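You operate a simulated robot arm through the tools that you are given. There is no shell and no other tool. Be economical: measure what you need, move in short steps, check, and stop when the job is done.

The job below is to be done with a simulated robot arm. You get a single attempt, and the scene is never put back.

JOB
The grey tray is nearly full: change it for the white one and drain on into the green.
Fine: grey tray on the table by the oak chest; shut the drain tap once the gauge is in the green. Over 40 C the pipes are hot: keep off them. Where these are worked on the way, their far stop is far enough and under half their travel is too little: drain tap.
Where things are to end (x, y in the base frame): grey drip tray within 0.08 m of [0.49, 0.38].
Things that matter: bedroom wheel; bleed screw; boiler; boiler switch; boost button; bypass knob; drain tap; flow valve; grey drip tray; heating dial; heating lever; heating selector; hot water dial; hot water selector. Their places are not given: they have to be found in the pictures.

The check looks at the end state, three seconds after you hand in, the way a careful person would. Anything else that was tipped, shoved, dropped, spilled or broken makes it a failure.

ROBOT AND FRAMES
A 7-joint arm with a two-finger parallel gripper, fixed in place. Base frame: the origin is at the foot of the arm, x ahead of it, y to its left, z up; the work surface is at about z = 0.75. Lengths are in m, angles in degrees, forces in N, time in s.
With the tool pointing down near the work surface it reaches from about 0.2 to 0.68 m from the base axis. Its first joint turns from -66.0 to 66.0 degrees. Payload 2.4 kg.
The tool frame sits at the grasp point between the pads (the TCP): z along the fingers, y along the line on which they close. The tips reach 0.03 m beyond it. The gripper opens to 0.094 m. The fingers are 0.028 m wide and 0.01 m thick; the gripper's body (0.05 by 0.096 m) begins 0.055 m behind the TCP.
Orientation is that of the tool frame in the base frame, as [roll, pitch, yaw] about the fixed x, y, z axes, in that order (R = Rz(yaw) Ry(pitch) Rx(roll)). With the fingers straight down and closing along the base's y, the tool's x points along the base's -x, its y along +y and its z along -z.

CONTROLS
- The arm moves only by the tool play_rows. Its argument "deltas" is a list of rows, each an object (a shift or turn left out is 0, a gripper value left out holds the last) with "dr": the turn, a rotation vector about the base's x, y, z in degrees, a list of three; "linear": the shift along the base's x, y, z in m, a list of three; "jaw": the opening in per cent of the stroke, from 0 (shut) to 100 (fully open). In form: [{"dr": [ax, ay, az], "linear": [dx, dy, dz], "jaw": jaw}, ...]. A call has 1 to 8 rows; each row shifts and turns the commanded pose from where the row before left it. Rows are played at 5 a second. More than 0.05 m and 8.6 degrees between two rows, or a gripper value outside its range, and nothing of the call is played. A pose out of reach is approached as far as the arm can. The call stops where the force on the tool passes 90 N (or 10 N more than at its start, if that is more) or the arm is blocked; 0.2 s more then pass. The fingers move at their own pace (about 0.153 m/s each) and stop on an object; they squeeze with about 22 N. The grip force told is the motor's: it shows also when the fingers shut on nothing. Time passes only in rows, and 0.2 s behind the last, so rows that do not move let the fingers close. It gives the time, the measured TCP pose, the force on the tool (base axes), the opening and the grip force at its end, in the units of the frame above (readings bear some noise), with the torque about the TCP (base axes, N m) and any sound that the robot's microphone picked up, and new pictures: "show" is both (left out), scene, wrist or none.
- Cameras (640 x 400 px; columns grow to the right, rows downward): "scene" is fixed at [0.047, 0.4952, 1.4275]; the picture's right is [-0.55, -0.84, 0.00], its down [-0.61, 0.40, -0.69] and it looks along [0.58, -0.38, -0.72] (base axes); focal length 298 px, centre (320, 200). "wrist" rides on the gripper at [0.076, 0.014, -0.103] in the tool frame; the picture's right is [-0.18, 0.98, 0.00], its down [-0.75, -0.14, -0.64] and it looks along [-0.63, -0.12, 0.77] (tool axes); focal length 243 px, centre (320, 200).
- pixel_to_xyz(camera, pixels): for up to 12 pixels [column, row] of the newest picture of that camera ("zoom" is the newest enlarged one), the place [x, y, z] in the base frame of the surface seen there, good to about 0.003 m. No time passes.
- inspect(camera, box): a new picture of the part [left, top, right, bottom] of that camera's present view, enlarged. No time passes.
- job_done(): hands the job in; it is judged then, once.

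Go step by step. Measure first, check grasps and placings, and put right what went wrong. The budget is 80 turns and 200 pictures, counting those below and the enlarged ones. Unless the task says otherwise, let go and move clear before handing in, and close with one line.

The tools are called after "Call:" by a JSON object that holds its "name" and its "arguments". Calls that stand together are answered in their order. play_rows: Moves the arm, as the interface text tells. Its arguments: {"type":"object","properties":{"deltas":{"type":"array","items":{"type":"object","properties":{"dr":{"type":"array","items":{"type":"number"}},"linear":{"type":"array","items":{"type":"number"}},"jaw":{"type":"number"}}}},"show":{"type":"string","enum":["both","scene","wrist","none"]}},"required":["deltas"]} The other tools are called the same way: pixel_to_xyz (camera, pixels) gives the place of the surface under pixels of a picture; inspect (camera, box) takes an enlarged picture of a part of a camera's view; job_done () hands the job in.

At the start:

```text
time_s: 0.0
tcp_pos: [0.3797, 0.2755, 1.171]
tool_rot: [180.0, 0.0, 179.9]
wrist_force: [-0.1, -0.1, 0.3]
moment: [0.0, 0.02, -0.03]
finger_gap: 0.0941
grip_force: 0.0
```

scene: 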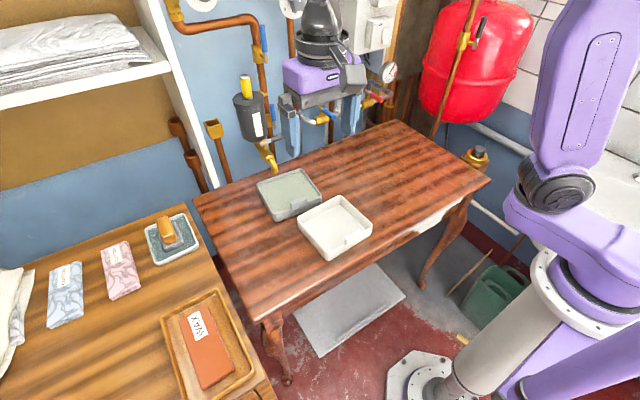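
wrist: 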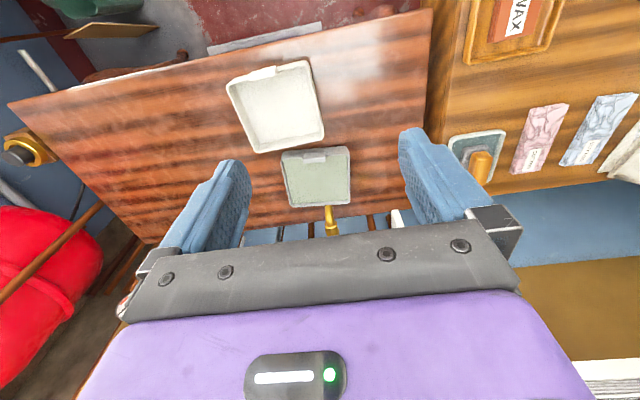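

The scene picture shows the grey tray at about (289,193), the white one at (335,226), and the pipes and drain spout near (268,155). I'll zoom in on these and measure them.

Call:
{"name": "inspect", "arguments": {"camera": "scene", "box": [160, 0, 420, 170]}}

Call:
{"name": "inspect", "arguments": {"camera": "scene", "box": [220, 130, 400, 270]}}

Call:
{"name": "pixel_to_xyz", "arguments": {"camera": "scene", "pixels": [[289, 193], [258, 183], [303, 169], [322, 192], [278, 220], [335, 226], [298, 220], [340, 195], [372, 232], [328, 260], [268, 155], [274, 172]]}}

Call:
{"name": "pixel_to_xyz", "arguments": {"camera": "scene", "pixels": [[215, 225], [240, 280], [255, 250], [172, 238], [200, 200], [245, 80], [250, 110], [265, 110], [388, 72], [322, 118], [295, 110], [375, 97]]}}

```text
2.35 times, centred on (290, 85) of scene
```

zoom: 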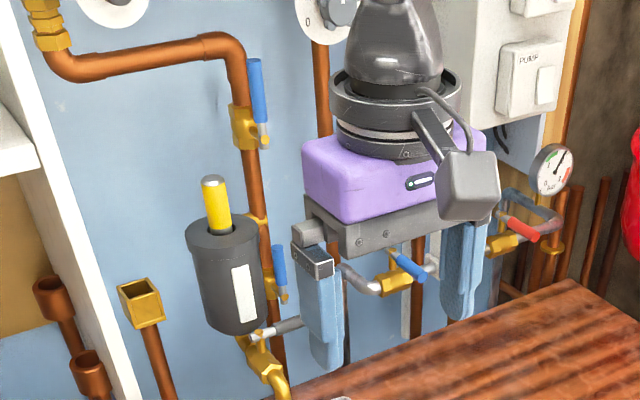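

```text
2.86 times, centred on (310, 200) of scene
```

zoom: 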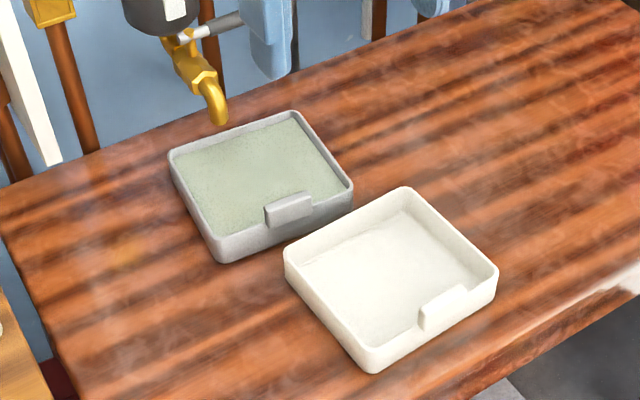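

```text
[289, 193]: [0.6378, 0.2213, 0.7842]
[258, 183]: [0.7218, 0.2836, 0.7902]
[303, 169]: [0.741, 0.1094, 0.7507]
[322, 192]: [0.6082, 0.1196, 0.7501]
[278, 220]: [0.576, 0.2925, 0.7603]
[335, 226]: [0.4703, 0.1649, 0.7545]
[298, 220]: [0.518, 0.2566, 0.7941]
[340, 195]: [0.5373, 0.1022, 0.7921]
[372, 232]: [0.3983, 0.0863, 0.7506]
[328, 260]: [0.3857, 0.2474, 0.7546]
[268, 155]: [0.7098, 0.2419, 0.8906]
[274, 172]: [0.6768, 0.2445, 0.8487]
```

```text
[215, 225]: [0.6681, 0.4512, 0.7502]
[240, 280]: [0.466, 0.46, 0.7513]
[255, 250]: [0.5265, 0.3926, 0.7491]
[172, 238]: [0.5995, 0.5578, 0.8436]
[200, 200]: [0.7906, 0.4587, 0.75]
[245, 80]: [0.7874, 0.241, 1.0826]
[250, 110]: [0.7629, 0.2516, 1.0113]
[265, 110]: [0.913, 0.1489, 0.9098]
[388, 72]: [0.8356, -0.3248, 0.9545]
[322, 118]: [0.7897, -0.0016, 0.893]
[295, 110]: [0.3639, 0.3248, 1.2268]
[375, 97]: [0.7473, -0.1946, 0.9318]
```

The drain outlet is at (274,172) in the scene picture, with a grey-handled lever above it. I'll zoom in on the tap, the gauge and the wall fittings.

Call:
{"name": "inspect", "arguments": {"camera": "scene", "box": [360, 50, 420, 90]}}

Call:
{"name": "inspect", "arguments": {"camera": "scene", "box": [230, 110, 310, 180]}}

Call:
{"name": "inspect", "arguments": {"camera": "wrist", "box": [220, 40, 420, 250]}}

```text
10.00 times, centred on (390, 70) of scene
```

zoom: 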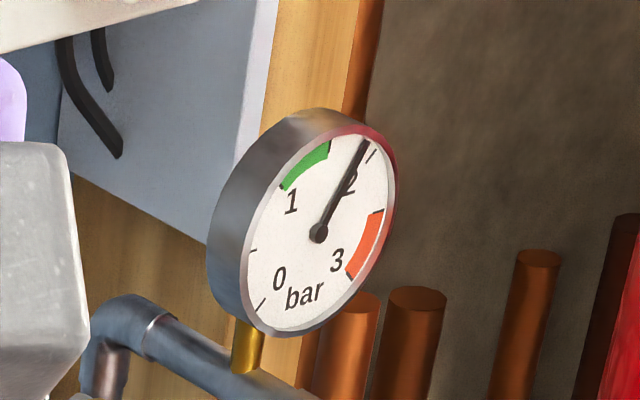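

```text
5.71 times, centred on (270, 145) of scene
```

zoom: 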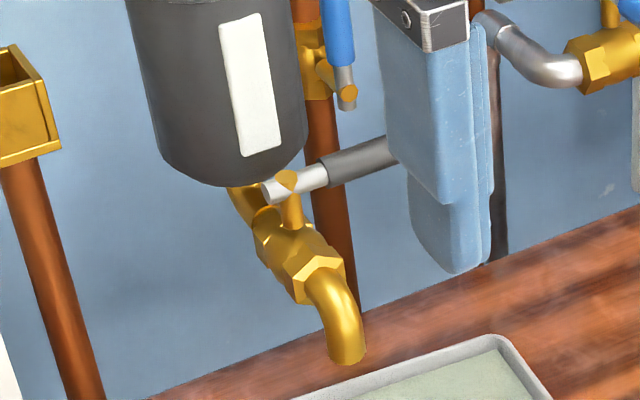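

```text
1.90 times, centred on (320, 145) of wrist
```

zoom: 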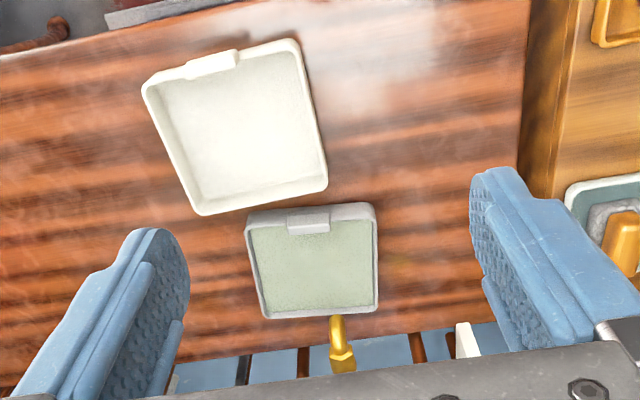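

The gauge reads about 1.9 bar, which is above the green band (roughly 1.2–1.6). The drain lever lies across its pipe, so the tap is shut. I'll measure the tray rims and tabs in the wrist zoom.

Call:
{"name": "pixel_to_xyz", "arguments": {"camera": "zoom", "pixels": [[250, 216], [370, 206], [376, 308], [264, 317], [308, 215], [308, 228], [291, 222], [327, 216], [145, 86], [298, 43], [326, 186], [202, 213]]}}

Call:
{"name": "pixel_to_xyz", "arguments": {"camera": "zoom", "pixels": [[211, 60], [189, 72], [237, 54], [215, 70], [312, 260], [230, 130], [337, 318], [342, 350], [308, 207], [300, 270], [340, 335], [347, 365]]}}

Call:
{"name": "inspect", "arguments": {"camera": "scene", "box": [250, 160, 380, 265]}}

```text
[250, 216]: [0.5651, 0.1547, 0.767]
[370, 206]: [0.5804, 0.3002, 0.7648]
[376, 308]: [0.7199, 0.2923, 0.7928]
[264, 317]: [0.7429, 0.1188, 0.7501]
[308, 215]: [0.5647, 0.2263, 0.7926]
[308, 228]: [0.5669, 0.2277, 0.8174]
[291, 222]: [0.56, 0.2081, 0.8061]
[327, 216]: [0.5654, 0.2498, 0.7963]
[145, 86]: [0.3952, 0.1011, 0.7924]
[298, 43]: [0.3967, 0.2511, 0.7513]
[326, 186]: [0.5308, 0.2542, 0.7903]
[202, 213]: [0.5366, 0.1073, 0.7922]
```

```text
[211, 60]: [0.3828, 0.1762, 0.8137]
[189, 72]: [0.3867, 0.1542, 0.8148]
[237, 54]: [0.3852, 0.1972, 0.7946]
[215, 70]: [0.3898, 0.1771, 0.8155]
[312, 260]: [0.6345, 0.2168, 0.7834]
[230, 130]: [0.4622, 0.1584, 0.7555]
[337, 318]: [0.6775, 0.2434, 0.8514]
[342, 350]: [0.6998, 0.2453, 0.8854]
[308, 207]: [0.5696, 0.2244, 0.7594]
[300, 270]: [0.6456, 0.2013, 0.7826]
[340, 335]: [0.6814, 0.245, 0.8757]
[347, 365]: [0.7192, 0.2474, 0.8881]
```

```text
3.81 times, centred on (315, 212) of scene
```

zoom: 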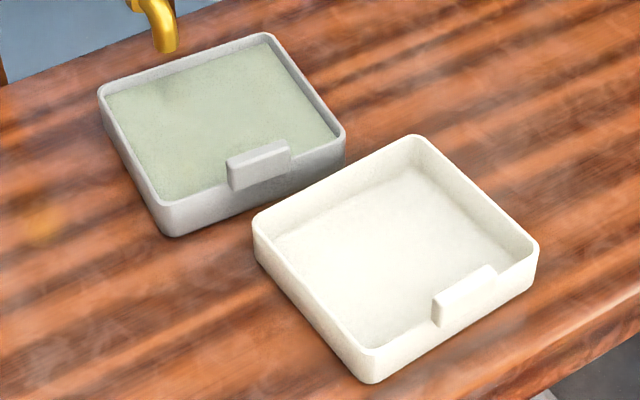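

The grey tray's tab is at about (0.567, 0.228) with its top at z 0.817. The white tray's tab is at (0.387, 0.177), and the spout tip is at (0.677, 0.245). I'll turn the gripper so it closes along x and go above the grey tab.

Call:
{"name": "play_rows", "arguments": {"deltas": [{"dr": [0, 0, -8.2], "linear": [0.015, 0, -0.02]}, {"dr": [0, 0, -8.2], "linear": [0.015, 0, -0.02]}, {"dr": [0, 0, -8.2], "linear": [0.015, -0.005, -0.02]}, {"dr": [0, 0, -8.2], "linear": [0.015, -0.005, -0.02]}, {"dr": [0, 0, -8.2], "linear": [0.015, -0.005, -0.02]}, {"dr": [0, 0, -8.2], "linear": [0.015, -0.005, -0.02]}], "show": "none"}}

Call:
{"name": "play_rows", "arguments": {"deltas": [{"dr": [0, 0, -8.2], "linear": [0.02, -0.005, -0.02]}, {"dr": [0, 0, -8.2], "linear": [0.02, -0.005, -0.02]}, {"dr": [0, 0, -8.2], "linear": [0.02, -0.005, -0.02]}, {"dr": [0, 0, -8.2], "linear": [0.02, -0.005, -0.02]}, {"dr": [0, 0, -7.9], "linear": [0.017, -0.007, -0.02]}, {"jaw": 60}]}}

```text
time_s: 1.4
tcp_pos: [0.4698, 0.256, 1.049]
tool_rot: [-179.9, 0.0, 130.6]
wrist_force: [0.2, 0.2, 0.7]
moment: [0.0, 0.0, -0.04]
finger_gap: 0.0938
grip_force: 0.1
```

```text
time_s: 2.8
tcp_pos: [0.5662, 0.2292, 0.9504]
tool_rot: [180.0, 0.1, 90.0]
wrist_force: [0.7, 0.1, 0.6]
moment: [0.01, 0.04, 0.01]
finger_gap: 0.0564
grip_force: 0.1
```

scene: 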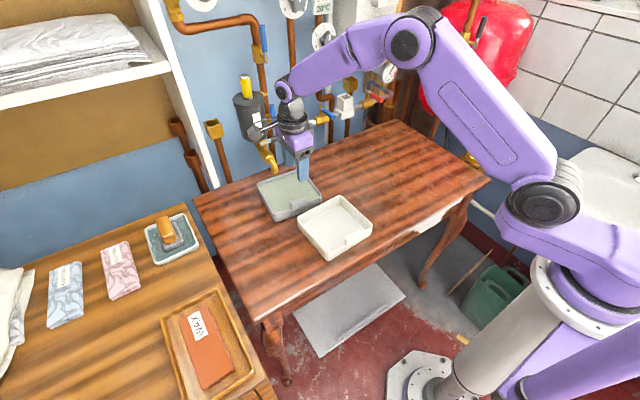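
wrist: 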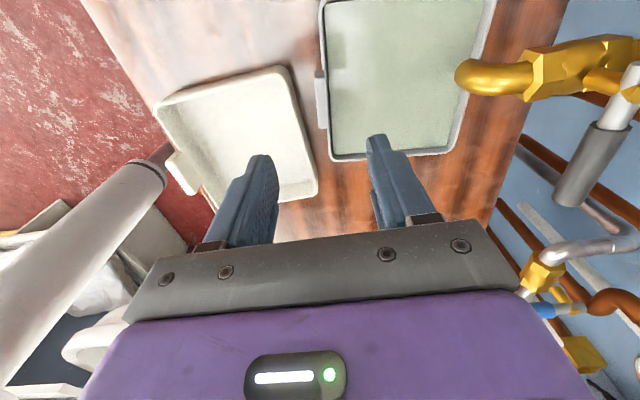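

A display is now visible in the scene picture at (323,6), possibly showing the pipe temperature. I'll zoom on it and check the tab from the wrist picture at (320,100).

Call:
{"name": "inspect", "arguments": {"camera": "scene", "box": [270, 0, 420, 130]}}

Call:
{"name": "pixel_to_xyz", "arguments": {"camera": "wrist", "pixels": [[318, 75], [320, 100], [322, 126], [326, 100], [324, 20], [332, 155], [452, 150], [492, 10], [470, 80], [565, 185], [610, 150], [632, 80]]}}

Call:
{"name": "inspect", "arguments": {"camera": "wrist", "box": [290, 40, 390, 170]}}

```text
3.08 times, centred on (345, 65) of scene
```

zoom: 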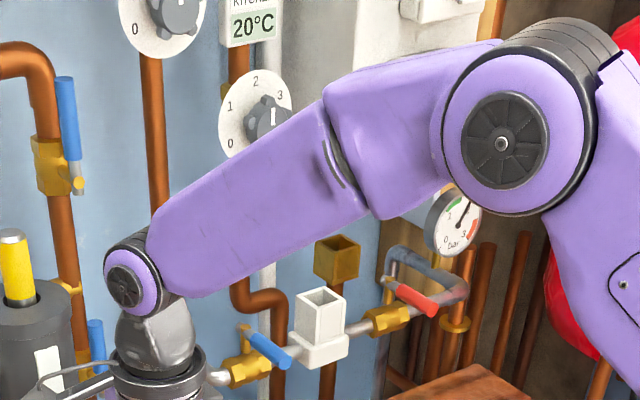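

```text
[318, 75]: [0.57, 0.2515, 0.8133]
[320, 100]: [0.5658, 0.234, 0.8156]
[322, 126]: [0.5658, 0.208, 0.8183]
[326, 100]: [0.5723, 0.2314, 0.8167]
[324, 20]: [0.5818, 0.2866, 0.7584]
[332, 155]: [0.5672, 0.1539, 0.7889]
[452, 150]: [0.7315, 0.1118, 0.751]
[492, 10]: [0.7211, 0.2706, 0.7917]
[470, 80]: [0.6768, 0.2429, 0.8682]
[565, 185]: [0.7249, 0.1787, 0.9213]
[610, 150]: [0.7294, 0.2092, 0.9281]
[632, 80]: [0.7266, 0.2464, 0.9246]
```

```text
3.08 times, centred on (340, 105) of wrist
```

zoom: 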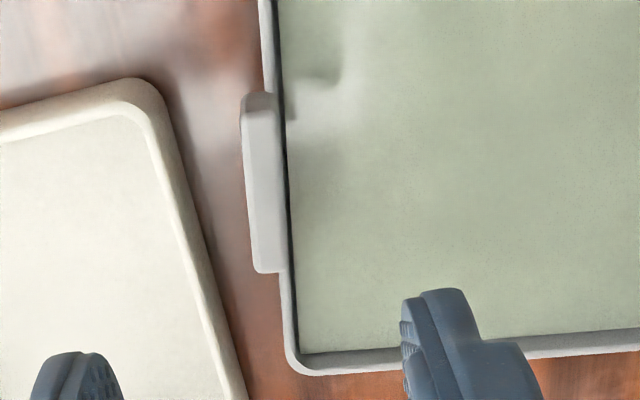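

The room thermostat reads 20 °C; I'll treat the pipes as hot regardless. The grey tab is centred near (0.568, 0.230) and the tray is turned about -5°. I'll align with it, narrow the jaws so they clear the white tray, and go down.

Call:
{"name": "play_rows", "arguments": {"deltas": [{"dr": [0, 0, -5], "linear": [0.002, 0.001, -0.02], "jaw": 38}, {"linear": [0, 0, -0.035]}, {"linear": [0, 0, -0.035]}, {"linear": [0, 0, -0.025]}, {"linear": [0, 0, -0.017]}, {}]}}

```text
time_s: 4.2
tcp_pos: [0.5697, 0.2273, 0.8174]
tool_rot: [-180.0, -0.1, 85.1]
wrist_force: [0.0, 0.6, -0.4]
moment: [0.0, -0.01, -0.01]
finger_gap: 0.0357
grip_force: 0.0
```

scene: 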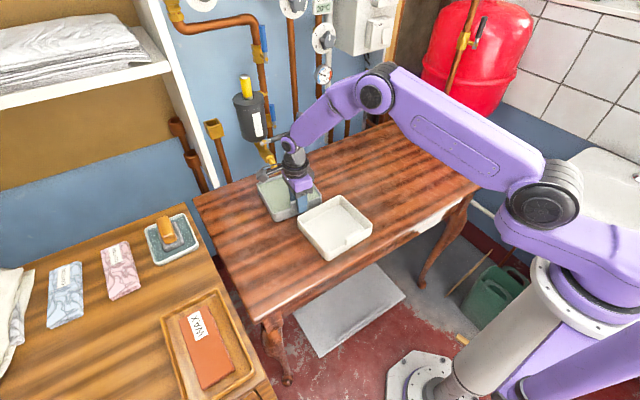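
wrist: 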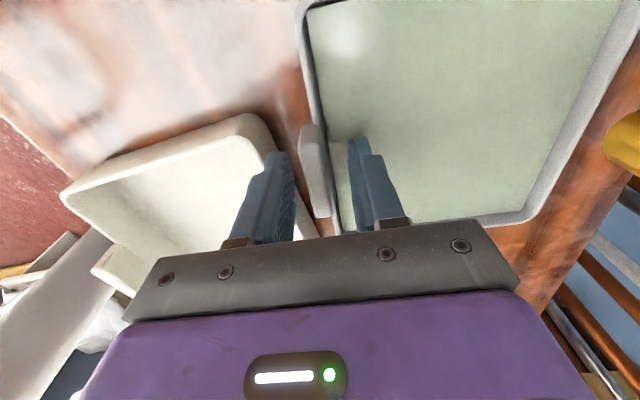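

The fingers now straddle the tab. I'll lower slightly and close, and zoom on the second dial that has come into view at scene (323,75).

Call:
{"name": "play_rows", "arguments": {"deltas": [{"linear": [-0.001, 0.001, -0.006]}, {"jaw": 0}, {}, {}], "show": "wrist"}}

Call:
{"name": "inspect", "arguments": {"camera": "scene", "box": [220, 0, 420, 150]}}

Call:
{"name": "inspect", "arguments": {"camera": "scene", "box": [303, 55, 343, 95]}}

```text
time_s: 5.2
tcp_pos: [0.5676, 0.2295, 0.8117]
tool_rot: [180.0, 0.0, 85.1]
wrist_force: [-0.6, -0.9, 0.0]
moment: [0.0, -0.01, -0.04]
finger_gap: 0.0161
grip_force: 22.0
```

wrist: 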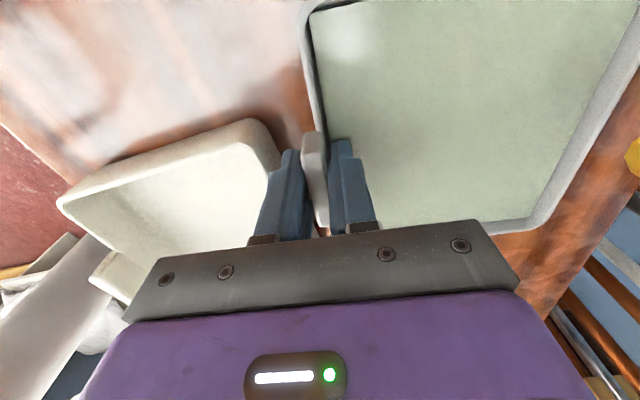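

```text
2.67 times, centred on (320, 75) of scene
```

zoom: 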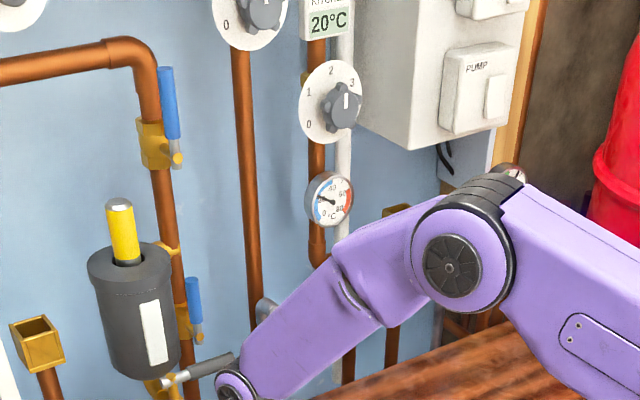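

```text
10.00 times, centred on (323, 75) of scene
```

zoom: 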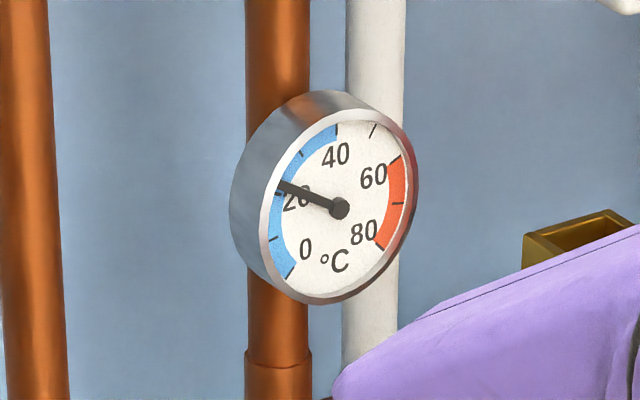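

The thermometer reads about 22 °C, so the pipes are cold. The tab is gripped with a gap of 0.016. I'll drag the tray slowly to +y, flat on the table.

Call:
{"name": "play_rows", "arguments": {"deltas": [{"linear": [0, 0.004, 0.0005]}, {"linear": [0, 0.008, 0]}, {"linear": [0, 0.01, 0]}, {"linear": [0, 0.01, 0]}, {"linear": [0, 0.01, 0]}, {"linear": [0, 0.005, 0]}]}}

```text
time_s: 6.6
tcp_pos: [0.567, 0.2787, 0.8134]
tool_rot: [-180.0, 0.1, 85.1]
wrist_force: [0.0, -0.1, 0.6]
moment: [0.01, 0.11, 0.0]
finger_gap: 0.0157
grip_force: 21.7
```

scene: 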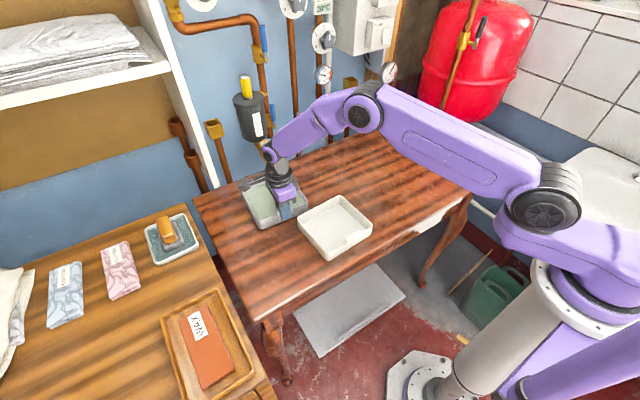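
wrist: 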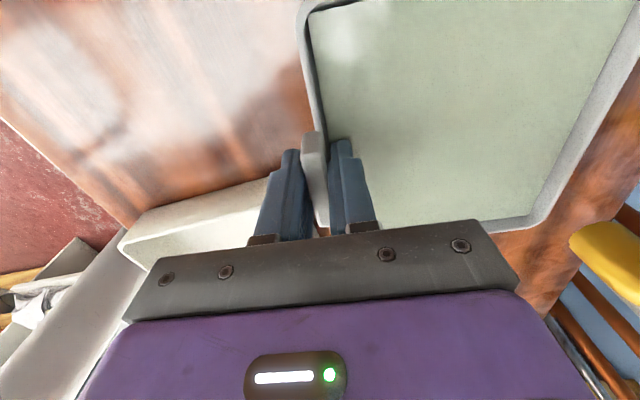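

The tray slides along level, and the force stays below 1 N. I'll continue to +y and then towards -x.

Call:
{"name": "play_rows", "arguments": {"deltas": [{"linear": [0, 0.006, -0.0005]}, {"linear": [0, 0.012, 0]}, {"linear": [0, 0.014, 0]}, {"linear": [0, 0.014, 0]}, {"linear": [0, 0.014, 0]}, {"linear": [0, 0.014, 0]}, {"linear": [0, 0.012, 0]}, {"linear": [0, 0.008, 0]}], "show": "scene"}}

Call:
{"name": "play_rows", "arguments": {"deltas": [{"linear": [-0.006, 0.001, 0]}, {"linear": [-0.014, 0.001, 0]}, {"linear": [-0.02, 0, 0]}, {"linear": [-0.02, 0, 0]}, {"linear": [-0.02, 0, 0]}, {"linear": [-0.02, 0, 0]}, {"linear": [-0.016, 0, 0]}, {"linear": [-0.008, 0, 0]}]}}

```text
time_s: 8.4
tcp_pos: [0.5658, 0.3722, 0.8129]
tool_rot: [-179.9, -0.1, 85.0]
wrist_force: [0.6, -0.4, 0.8]
moment: [0.01, 0.07, 0.01]
finger_gap: 0.016
grip_force: 22.2
```

scene: 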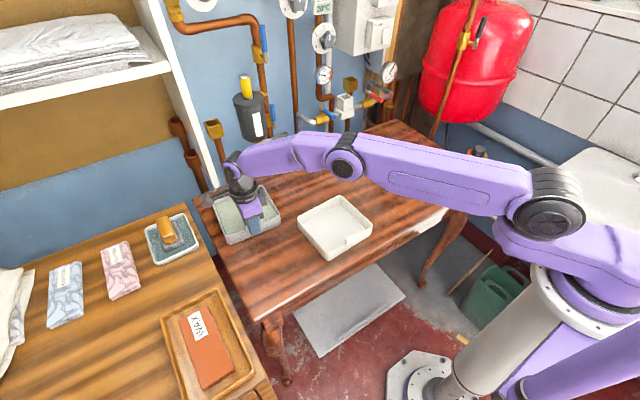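

```text
time_s: 10.2
tcp_pos: [0.4434, 0.3743, 0.8106]
tool_rot: [179.8, -0.2, 85.0]
wrist_force: [3.0, 0.1, 8.7]
moment: [0.19, -0.18, -0.11]
finger_gap: 0.0158
grip_force: 22.3
```

scene: 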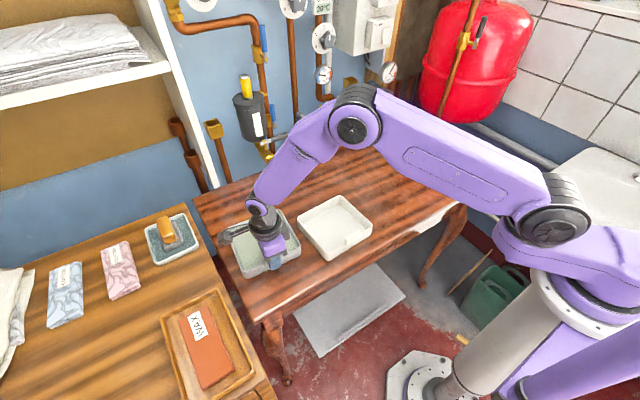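
wrist: 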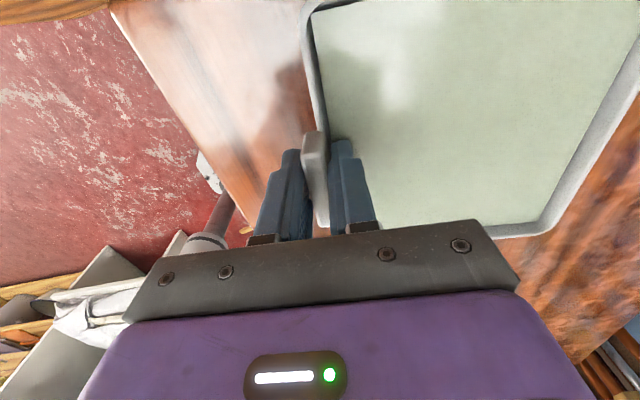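

The tray is at about (0.518, 0.368), and I'm pressing down lightly (8.7 N). I'll ease that off, drag 2 cm more, and let go.

Call:
{"name": "play_rows", "arguments": {"deltas": [{"linear": [-0.006, 0, 0.001]}, {"linear": [-0.01, 0, 0]}, {"linear": [-0.006, 0, 0]}, {}, {"jaw": 38}, {}], "show": "wrist"}}

Call:
{"name": "play_rows", "arguments": {"deltas": [{"linear": [0, 0, 0.015]}, {"linear": [0, 0, 0.03]}, {"linear": [0, 0, 0.04]}, {"linear": [0, -0.04, 0.02]}, {"linear": [0, -0.045, 0]}, {"linear": [0, -0.045, 0]}, {"linear": [-0.015, -0.045, 0]}, {"linear": [-0.018, -0.02, 0]}]}}

```text
time_s: 11.6
tcp_pos: [0.4199, 0.3744, 0.8129]
tool_rot: [-179.9, -0.1, 85.1]
wrist_force: [0.1, -0.2, 0.2]
moment: [0.01, 0.02, -0.01]
finger_gap: 0.0358
grip_force: 0.1
```

wrist: 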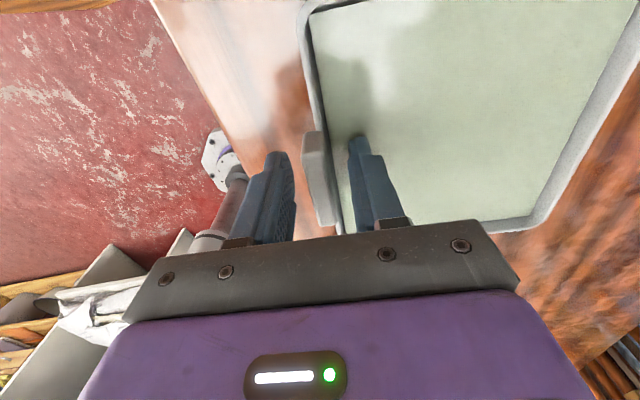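

```text
time_s: 13.4
tcp_pos: [0.3881, 0.1802, 0.9164]
tool_rot: [179.8, -0.1, 85.1]
wrist_force: [0.9, 0.2, 0.3]
moment: [0.0, -0.01, 0.0]
finger_gap: 0.0356
grip_force: 0.0
```

scene: 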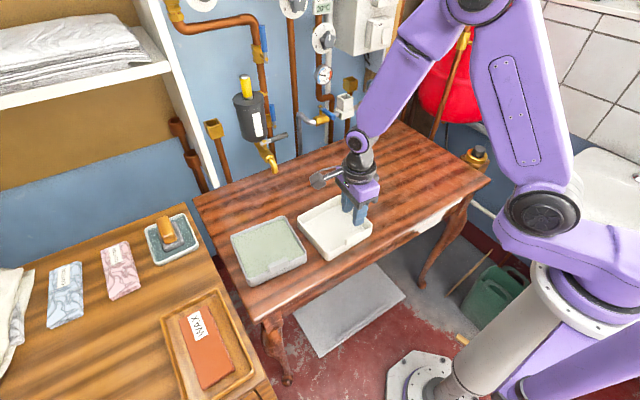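
wrist: 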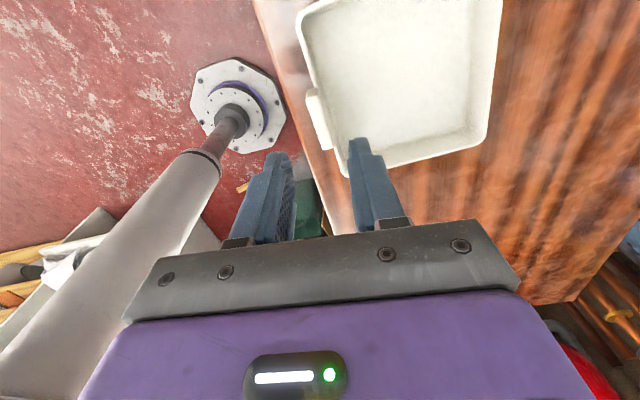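

The grey tray is down at about (0.49, 0.37), and I'm above the white one. I'll measure the white tray and tab, and check the grey tray.

Call:
{"name": "pixel_to_xyz", "arguments": {"camera": "wrist", "pixels": [[311, 92], [317, 120], [324, 147], [323, 120], [298, 25], [342, 165], [482, 140], [400, 70]]}}

Call:
{"name": "pixel_to_xyz", "arguments": {"camera": "scene", "pixels": [[231, 237], [285, 217], [306, 254], [252, 284], [268, 250], [277, 262], [318, 178]]}}

Call:
{"name": "inspect", "arguments": {"camera": "scene", "box": [220, 140, 380, 300]}}

```text
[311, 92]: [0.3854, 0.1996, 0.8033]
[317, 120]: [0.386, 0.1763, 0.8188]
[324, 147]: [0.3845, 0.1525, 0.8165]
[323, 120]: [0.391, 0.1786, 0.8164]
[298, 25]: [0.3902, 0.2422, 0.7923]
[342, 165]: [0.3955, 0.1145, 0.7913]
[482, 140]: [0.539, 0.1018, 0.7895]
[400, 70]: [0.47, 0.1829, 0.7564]
```

```text
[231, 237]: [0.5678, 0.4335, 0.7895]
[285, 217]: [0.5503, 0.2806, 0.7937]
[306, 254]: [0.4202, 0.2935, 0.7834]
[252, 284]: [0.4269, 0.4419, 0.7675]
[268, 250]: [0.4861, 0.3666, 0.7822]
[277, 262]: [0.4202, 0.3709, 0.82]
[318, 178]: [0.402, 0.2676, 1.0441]
```

```text
2.50 times, centred on (300, 220) of scene
```

zoom: 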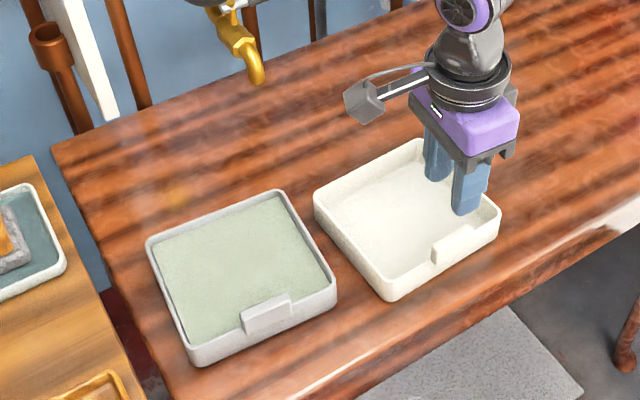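

The grey tray is centred near (0.49, 0.365), upright and unspilled. I'll grip the white tab at (0.388, 0.177) with the yaw corrected.

Call:
{"name": "play_rows", "arguments": {"deltas": [{"dr": [0, 0, 7], "linear": [0, -0.003, -0.03]}, {"linear": [0, 0, -0.035]}, {"linear": [0, 0, -0.03]}, {"linear": [0, 0, -0.012]}, {"jaw": 0}, {}, {}], "show": "wrist"}}

```text
time_s: 15.0
tcp_pos: [0.3887, 0.1775, 0.8113]
tool_rot: [-180.0, 0.1, 92.0]
wrist_force: [0.8, 0.0, 0.3]
moment: [0.02, 0.0, 0.0]
finger_gap: 0.0159
grip_force: 22.1
```

wrist: 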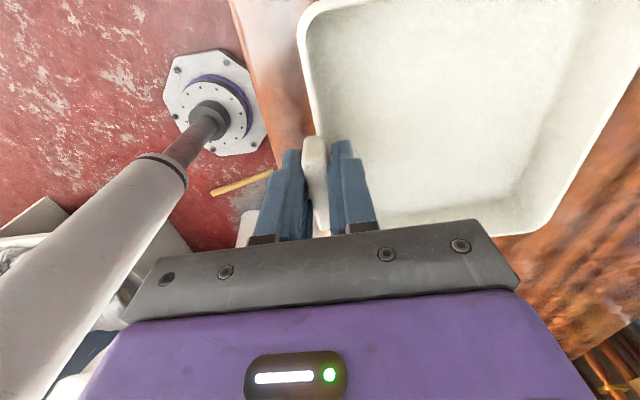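

The white tab is held with a gap of 0.016. I'll slide the tray to +x, then a little to +y under the spout.

Call:
{"name": "play_rows", "arguments": {"deltas": [{"linear": [0.01, 0, 0.001]}, {"linear": [0.02, 0, 0]}, {"linear": [0.025, 0, 0]}, {"linear": [0.03, 0, 0]}, {"linear": [0.03, 0, 0]}, {"linear": [0.03, 0, 0]}, {"linear": [0.025, 0, 0]}, {"linear": [0.02, 0, 0]}], "show": "scene"}}

Call:
{"name": "play_rows", "arguments": {"deltas": [{"linear": [0, 0.01, 0]}, {"linear": [0, 0.015, 0]}, {"linear": [0, 0.01, 0]}, {}]}}

```text
time_s: 16.8
tcp_pos: [0.5797, 0.1763, 0.8109]
tool_rot: [179.9, 0.0, 92.0]
wrist_force: [-5.2, -0.7, 12.8]
moment: [0.1, -0.01, -0.04]
finger_gap: 0.0158
grip_force: 22.0
```

scene: 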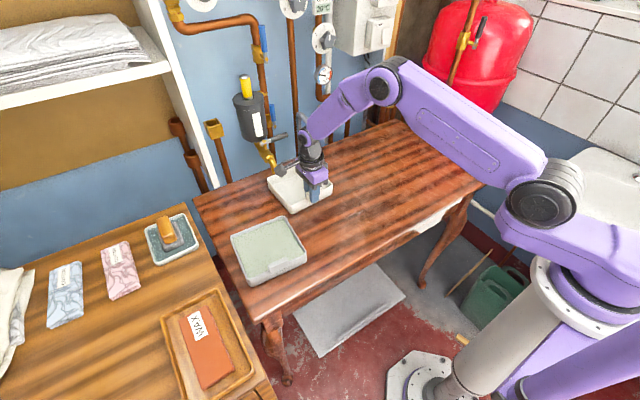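

```text
time_s: 17.8
tcp_pos: [0.578, 0.2112, 0.8106]
tool_rot: [-180.0, 0.0, 92.0]
wrist_force: [-0.5, -0.8, -0.3]
moment: [0.04, 0.07, 0.01]
finger_gap: 0.016
grip_force: 21.8
```

scene: 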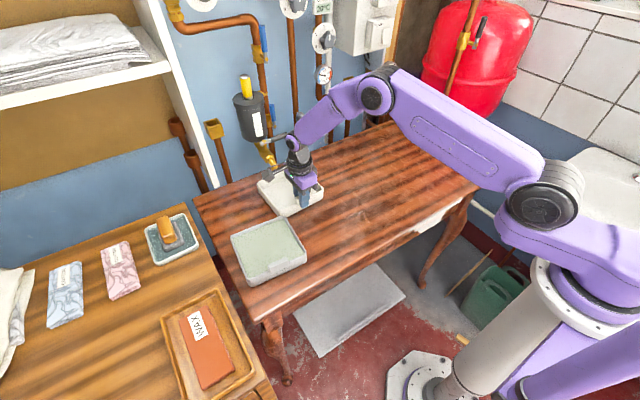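
wrist: 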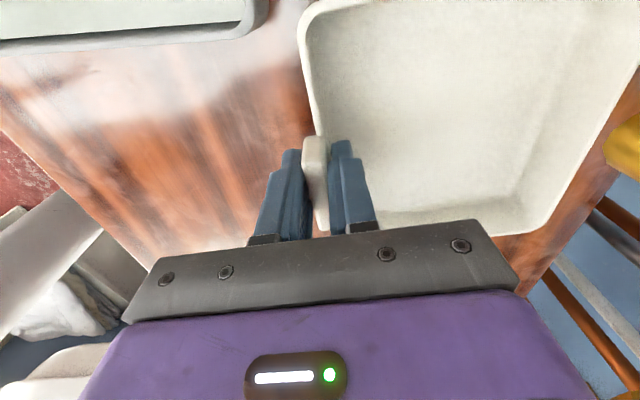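

The white tray is centred at about (0.653, 0.213) under the spout. I'll let go, rise and look at the tap.

Call:
{"name": "play_rows", "arguments": {"deltas": [{"jaw": 38}, {}, {"linear": [0, 0, 0.02]}, {"linear": [0, 0, 0.04]}, {"linear": [0, -0.02, 0.045]}, {"linear": [0, -0.04, 0.045]}, {"linear": [0, -0.04, 0.03]}]}}

Call:
{"name": "inspect", "arguments": {"camera": "scene", "box": [210, 60, 330, 220]}}

Call:
{"name": "inspect", "arguments": {"camera": "wrist", "box": [360, 0, 640, 175]}}

```text
refused: row 6 steps farther than a row can; nothing moved
```

```text
2.50 times, centred on (270, 140) of scene
```

zoom: 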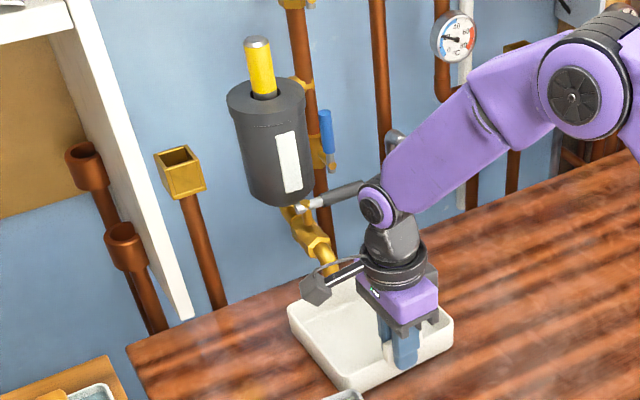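

```text
2.29 times, centred on (500, 88) of wrist
```

zoom: 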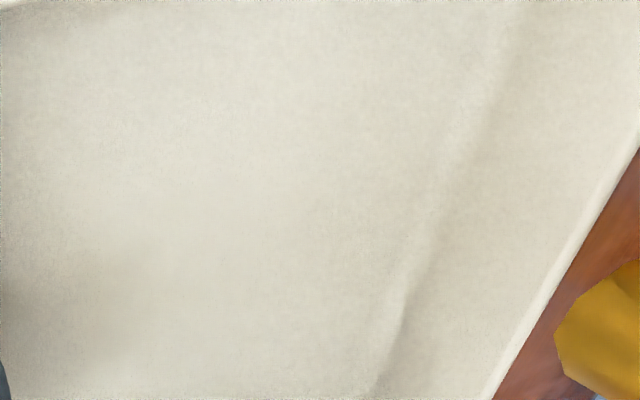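

The call was refused because one step was too large, and nothing moved. I'll repeat it with smaller steps.

Call:
{"name": "play_rows", "arguments": {"deltas": [{"jaw": 38}, {}, {"linear": [0, 0, 0.02]}, {"linear": [0, 0, 0.04]}, {"linear": [0, -0.02, 0.04]}, {"linear": [-0.01, -0.03, 0.035]}, {"linear": [-0.01, -0.03, 0.035]}]}}

Call:
{"name": "inspect", "arguments": {"camera": "scene", "box": [210, 60, 330, 220]}}

Call:
{"name": "inspect", "arguments": {"camera": "wrist", "box": [360, 0, 640, 175]}}

```text
time_s: 19.4
tcp_pos: [0.5604, 0.1307, 0.9831]
tool_rot: [-179.9, 0.1, 92.1]
wrist_force: [-0.8, -0.6, -0.3]
moment: [-0.01, 0.04, -0.02]
finger_gap: 0.0356
grip_force: 0.1
```

scene: 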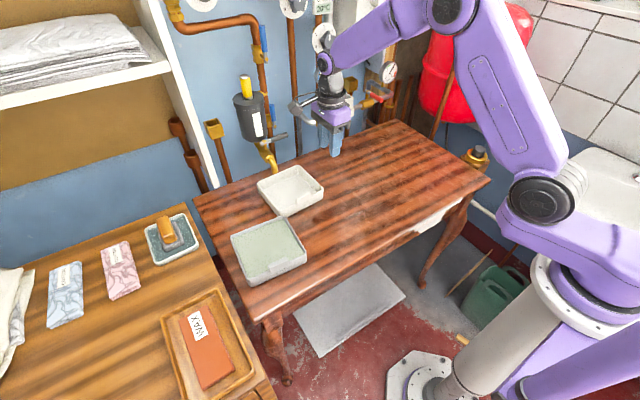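
wrist: 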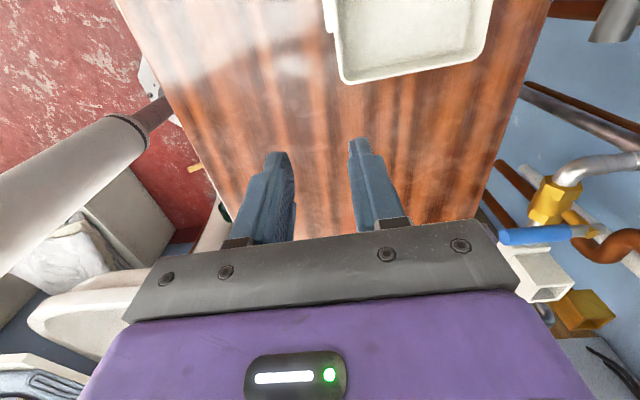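

```text
2.50 times, centred on (270, 140) of scene
```

zoom: 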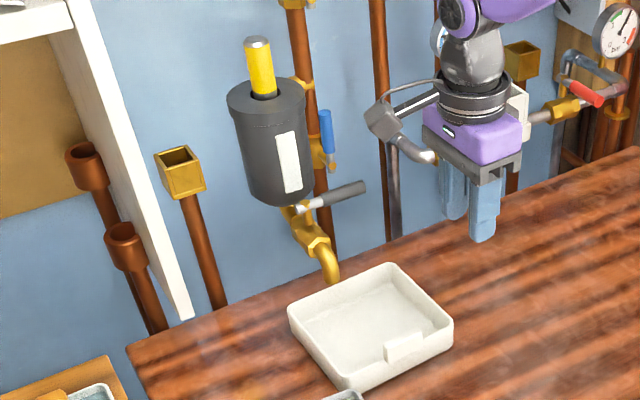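

```text
2.29 times, centred on (500, 88) of wrist
```

zoom: 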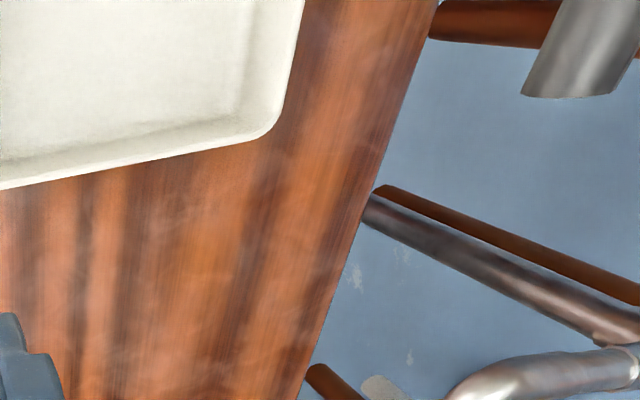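

The tap handle runs from its pivot at about scene (258,144) to its tip at (288,135). The white tray sits below the spout. I'll measure the handle and its surroundings precisely.

Call:
{"name": "inspect", "arguments": {"camera": "scene", "box": [235, 110, 305, 180]}}

Call:
{"name": "pixel_to_xyz", "arguments": {"camera": "scene", "pixels": [[287, 135], [280, 137], [272, 139], [264, 142], [259, 144], [253, 137], [245, 130], [265, 130], [240, 100], [264, 95], [275, 120], [290, 120]]}}

Call:
{"name": "inspect", "arguments": {"camera": "scene", "box": [370, 55, 410, 90]}}

```text
5.71 times, centred on (270, 145) of scene
```

zoom: 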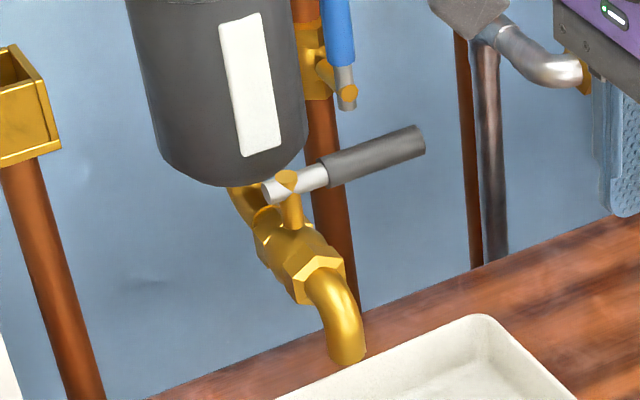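

```text
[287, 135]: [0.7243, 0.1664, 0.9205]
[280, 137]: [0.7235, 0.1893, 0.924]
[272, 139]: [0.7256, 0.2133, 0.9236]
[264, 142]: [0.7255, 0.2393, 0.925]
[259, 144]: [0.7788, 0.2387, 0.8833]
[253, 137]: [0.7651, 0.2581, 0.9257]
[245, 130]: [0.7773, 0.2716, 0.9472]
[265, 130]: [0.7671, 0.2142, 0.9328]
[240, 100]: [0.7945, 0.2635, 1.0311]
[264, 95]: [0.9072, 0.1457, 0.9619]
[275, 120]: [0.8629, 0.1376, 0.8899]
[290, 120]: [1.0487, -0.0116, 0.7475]
```

```text
11.43 times, centred on (390, 72) of scene
```

zoom: 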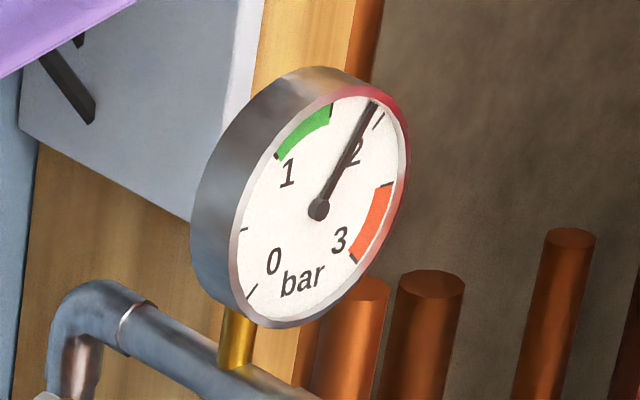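

The handle axis is at x≈0.73, z≈0.918, from the pivot at y≈0.245 to the tip at y≈0.163. The gauge still reads about 1.9. I'll tilt the tool forward about 34° with the jaws opened to about 0.058, and stop 10 cm short of the handle along the tool axis.

Call:
{"name": "play_rows", "arguments": {"deltas": [{"dr": [0, -8.5, 0], "linear": [0.015, 0.01, 0.015], "jaw": 62}, {"dr": [0, -8.5, 0], "linear": [0.02, 0.01, 0.01]}, {"dr": [0, -8.5, 0], "linear": [0.025, 0.01, 0]}, {"dr": [0, -8.5, 0], "linear": [0.025, 0.009, 0]}, {"linear": [0.026, 0.007, 0]}]}}

```text
time_s: 20.6
tcp_pos: [0.6705, 0.178, 1.0086]
tool_rot: [145.9, 1.2, 91.7]
wrist_force: [0.8, -0.2, 0.0]
moment: [0.0, -0.03, 0.02]
finger_gap: 0.058
grip_force: 0.1
```

scene: 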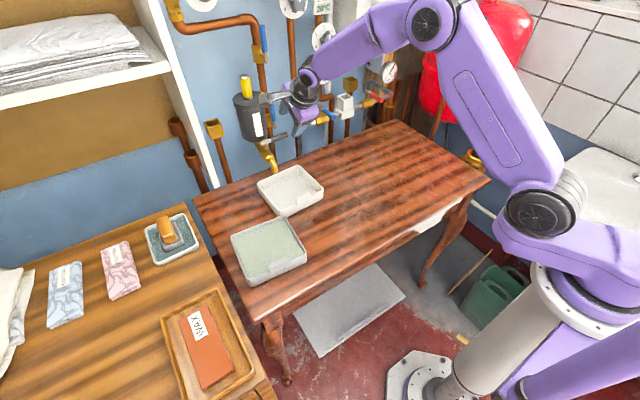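
wrist: 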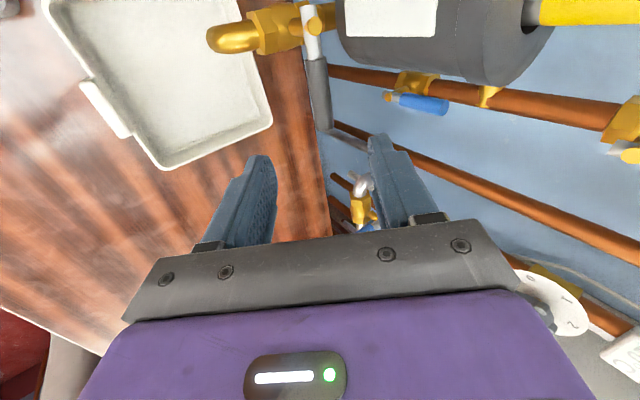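

The handle is visible between the fingers at wrist (317,90), and the arm leaves the gauge visible at (388,72). I'll measure the handle in the wrist picture to confirm the alignment.

Call:
{"name": "pixel_to_xyz", "arguments": {"camera": "wrist", "pixels": [[312, 30], [318, 65], [318, 90], [322, 125], [312, 100], [328, 100], [400, 70], [345, 50]]}}

Call:
{"name": "inspect", "arguments": {"camera": "wrist", "box": [200, 0, 420, 160]}}

```text
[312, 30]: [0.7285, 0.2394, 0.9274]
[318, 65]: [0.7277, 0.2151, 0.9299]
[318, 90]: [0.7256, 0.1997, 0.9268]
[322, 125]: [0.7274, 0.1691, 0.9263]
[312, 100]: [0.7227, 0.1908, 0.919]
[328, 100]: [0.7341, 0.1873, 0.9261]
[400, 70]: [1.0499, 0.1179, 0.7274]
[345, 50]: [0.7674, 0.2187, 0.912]
```

```text
2.50 times, centred on (310, 80) of wrist
```

zoom: 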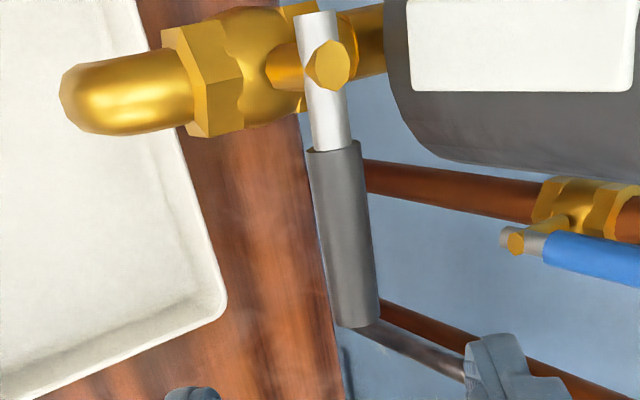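

The handle axis is confirmed at (0.729, y, 0.919), with the pivot at y≈0.243. I'll advance along the tool axis so the fingers straddle it near y 0.177.

Call:
{"name": "play_rows", "arguments": {"deltas": [{"linear": [0.013, -0.001, -0.02], "jaw": 56}, {"linear": [0.013, -0.001, -0.02]}, {"linear": [0.013, 0, -0.02]}, {"linear": [0.0135, 0, -0.0206]}]}}

Call:
{"name": "inspect", "arguments": {"camera": "scene", "box": [230, 60, 410, 170]}}

```text
time_s: 21.6
tcp_pos: [0.7202, 0.1771, 0.9289]
tool_rot: [146.0, 1.1, 91.8]
wrist_force: [0.0, -0.9, -0.2]
moment: [0.02, 0.0, 0.0]
finger_gap: 0.0526
grip_force: 0.1
```

scene: 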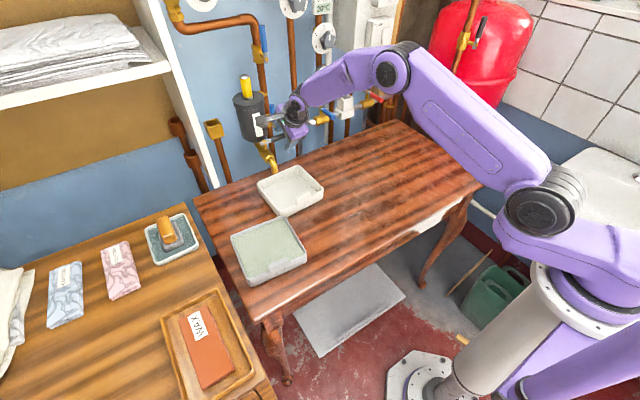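
wrist: 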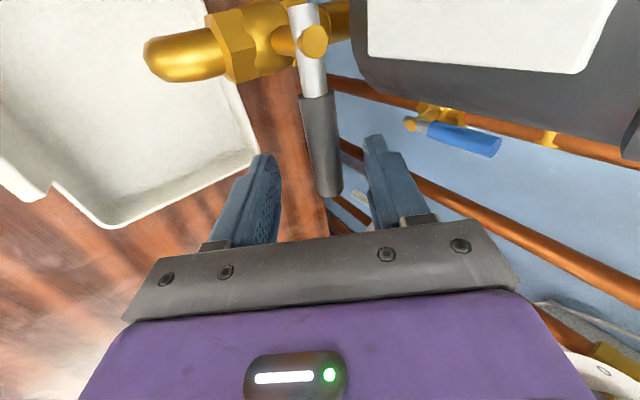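

```text
3.56 times, centred on (320, 115) of scene
```

zoom: 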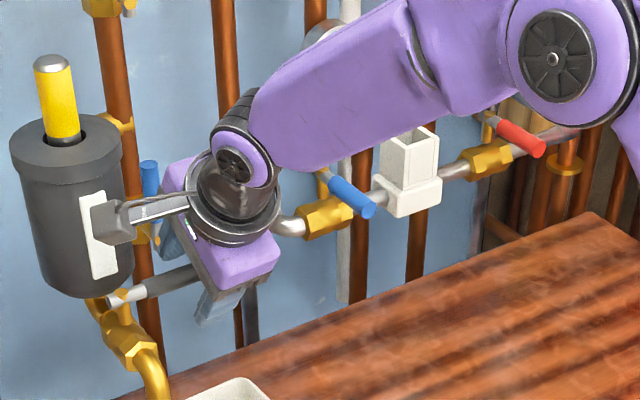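

The fingers straddle the handle, but the arm hides the gauge in this pose. I'll swing the handle towards -x in an arc and watch the force.

Call:
{"name": "play_rows", "arguments": {"deltas": [{"linear": [-0.012, 0, 0]}, {"dr": [0, 0, -7.5], "linear": [-0.017, 0.002, 0]}, {"dr": [0, 0, -7.5], "linear": [-0.016, 0.007, 0]}]}}

```text
time_s: 22.4
tcp_pos: [0.6754, 0.1835, 0.9251]
tool_rot: [146.1, 1.2, 76.7]
wrist_force: [0.5, -0.3, -0.8]
moment: [0.02, 0.01, 0.01]
finger_gap: 0.0527
grip_force: 0.3
```

scene: 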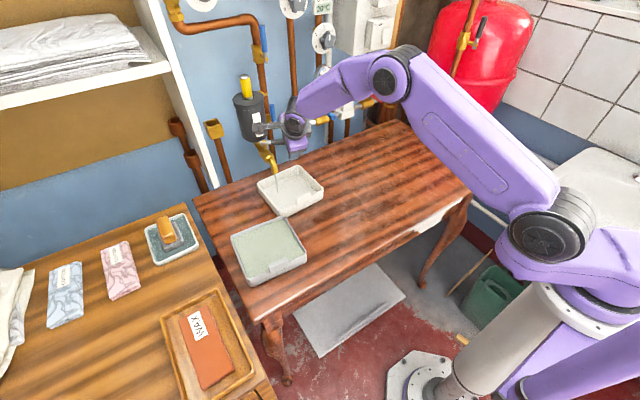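
wrist: 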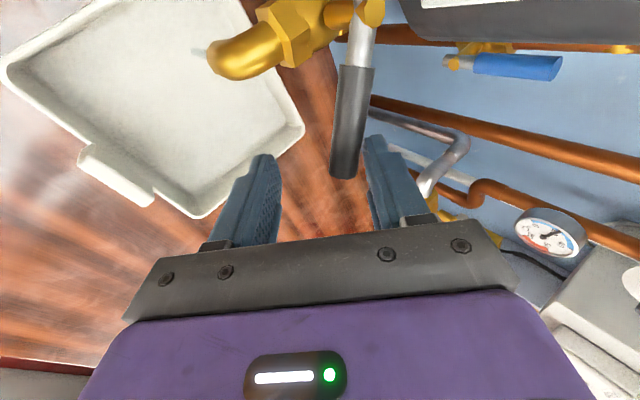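

The handle is turning and a thin stream falls from the spout into the white tray at scene (277,180). I'll keep opening.

Call:
{"name": "play_rows", "arguments": {"deltas": [{"dr": [0, 0, -7.5], "linear": [-0.014, 0.01, 0]}, {"dr": [0, 0, -7.5], "linear": [-0.01, 0.014, 0]}, {"dr": [0, 0, -7.5], "linear": [-0.007, 0.016, 0]}]}}

```text
time_s: 23.2
tcp_pos: [0.6464, 0.2231, 0.9265]
tool_rot: [146.0, 1.2, 54.1]
wrist_force: [-0.9, 0.3, 0.1]
moment: [-0.05, -0.01, -0.04]
finger_gap: 0.053
grip_force: 0.2
```

scene: 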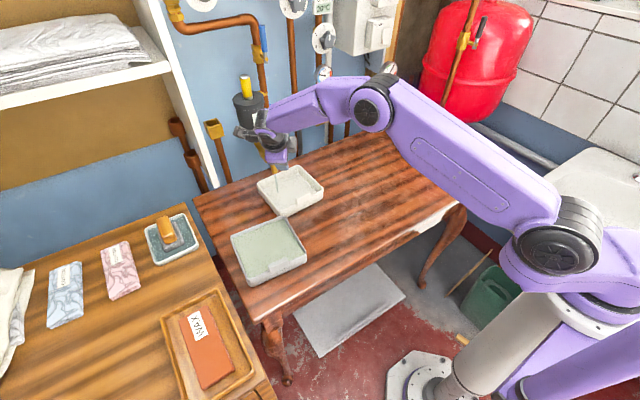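
wrist: 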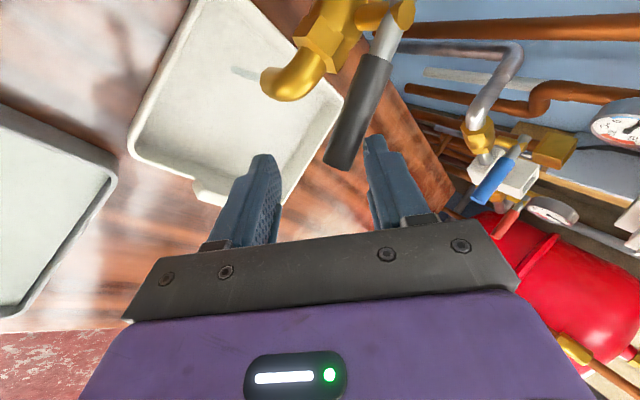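

The handle is now about 60° round and water is flowing. The gauge is visible in the wrist picture near (553,210), so I'll read it.

Call:
{"name": "inspect", "arguments": {"camera": "wrist", "box": [515, 185, 595, 235]}}

Call:
{"name": "inspect", "arguments": {"camera": "scene", "box": [370, 55, 410, 85]}}

```text
8.00 times, centred on (555, 210) of wrist
```

zoom: 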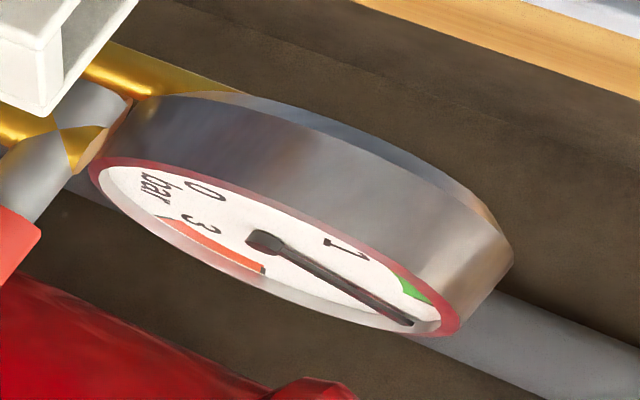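

```text
13.33 times, centred on (390, 70) of scene
```

zoom: 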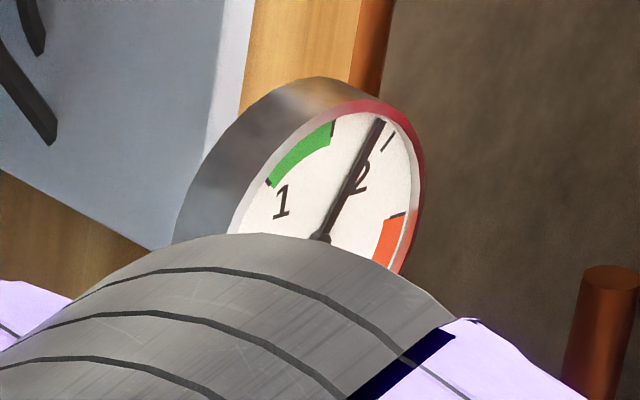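

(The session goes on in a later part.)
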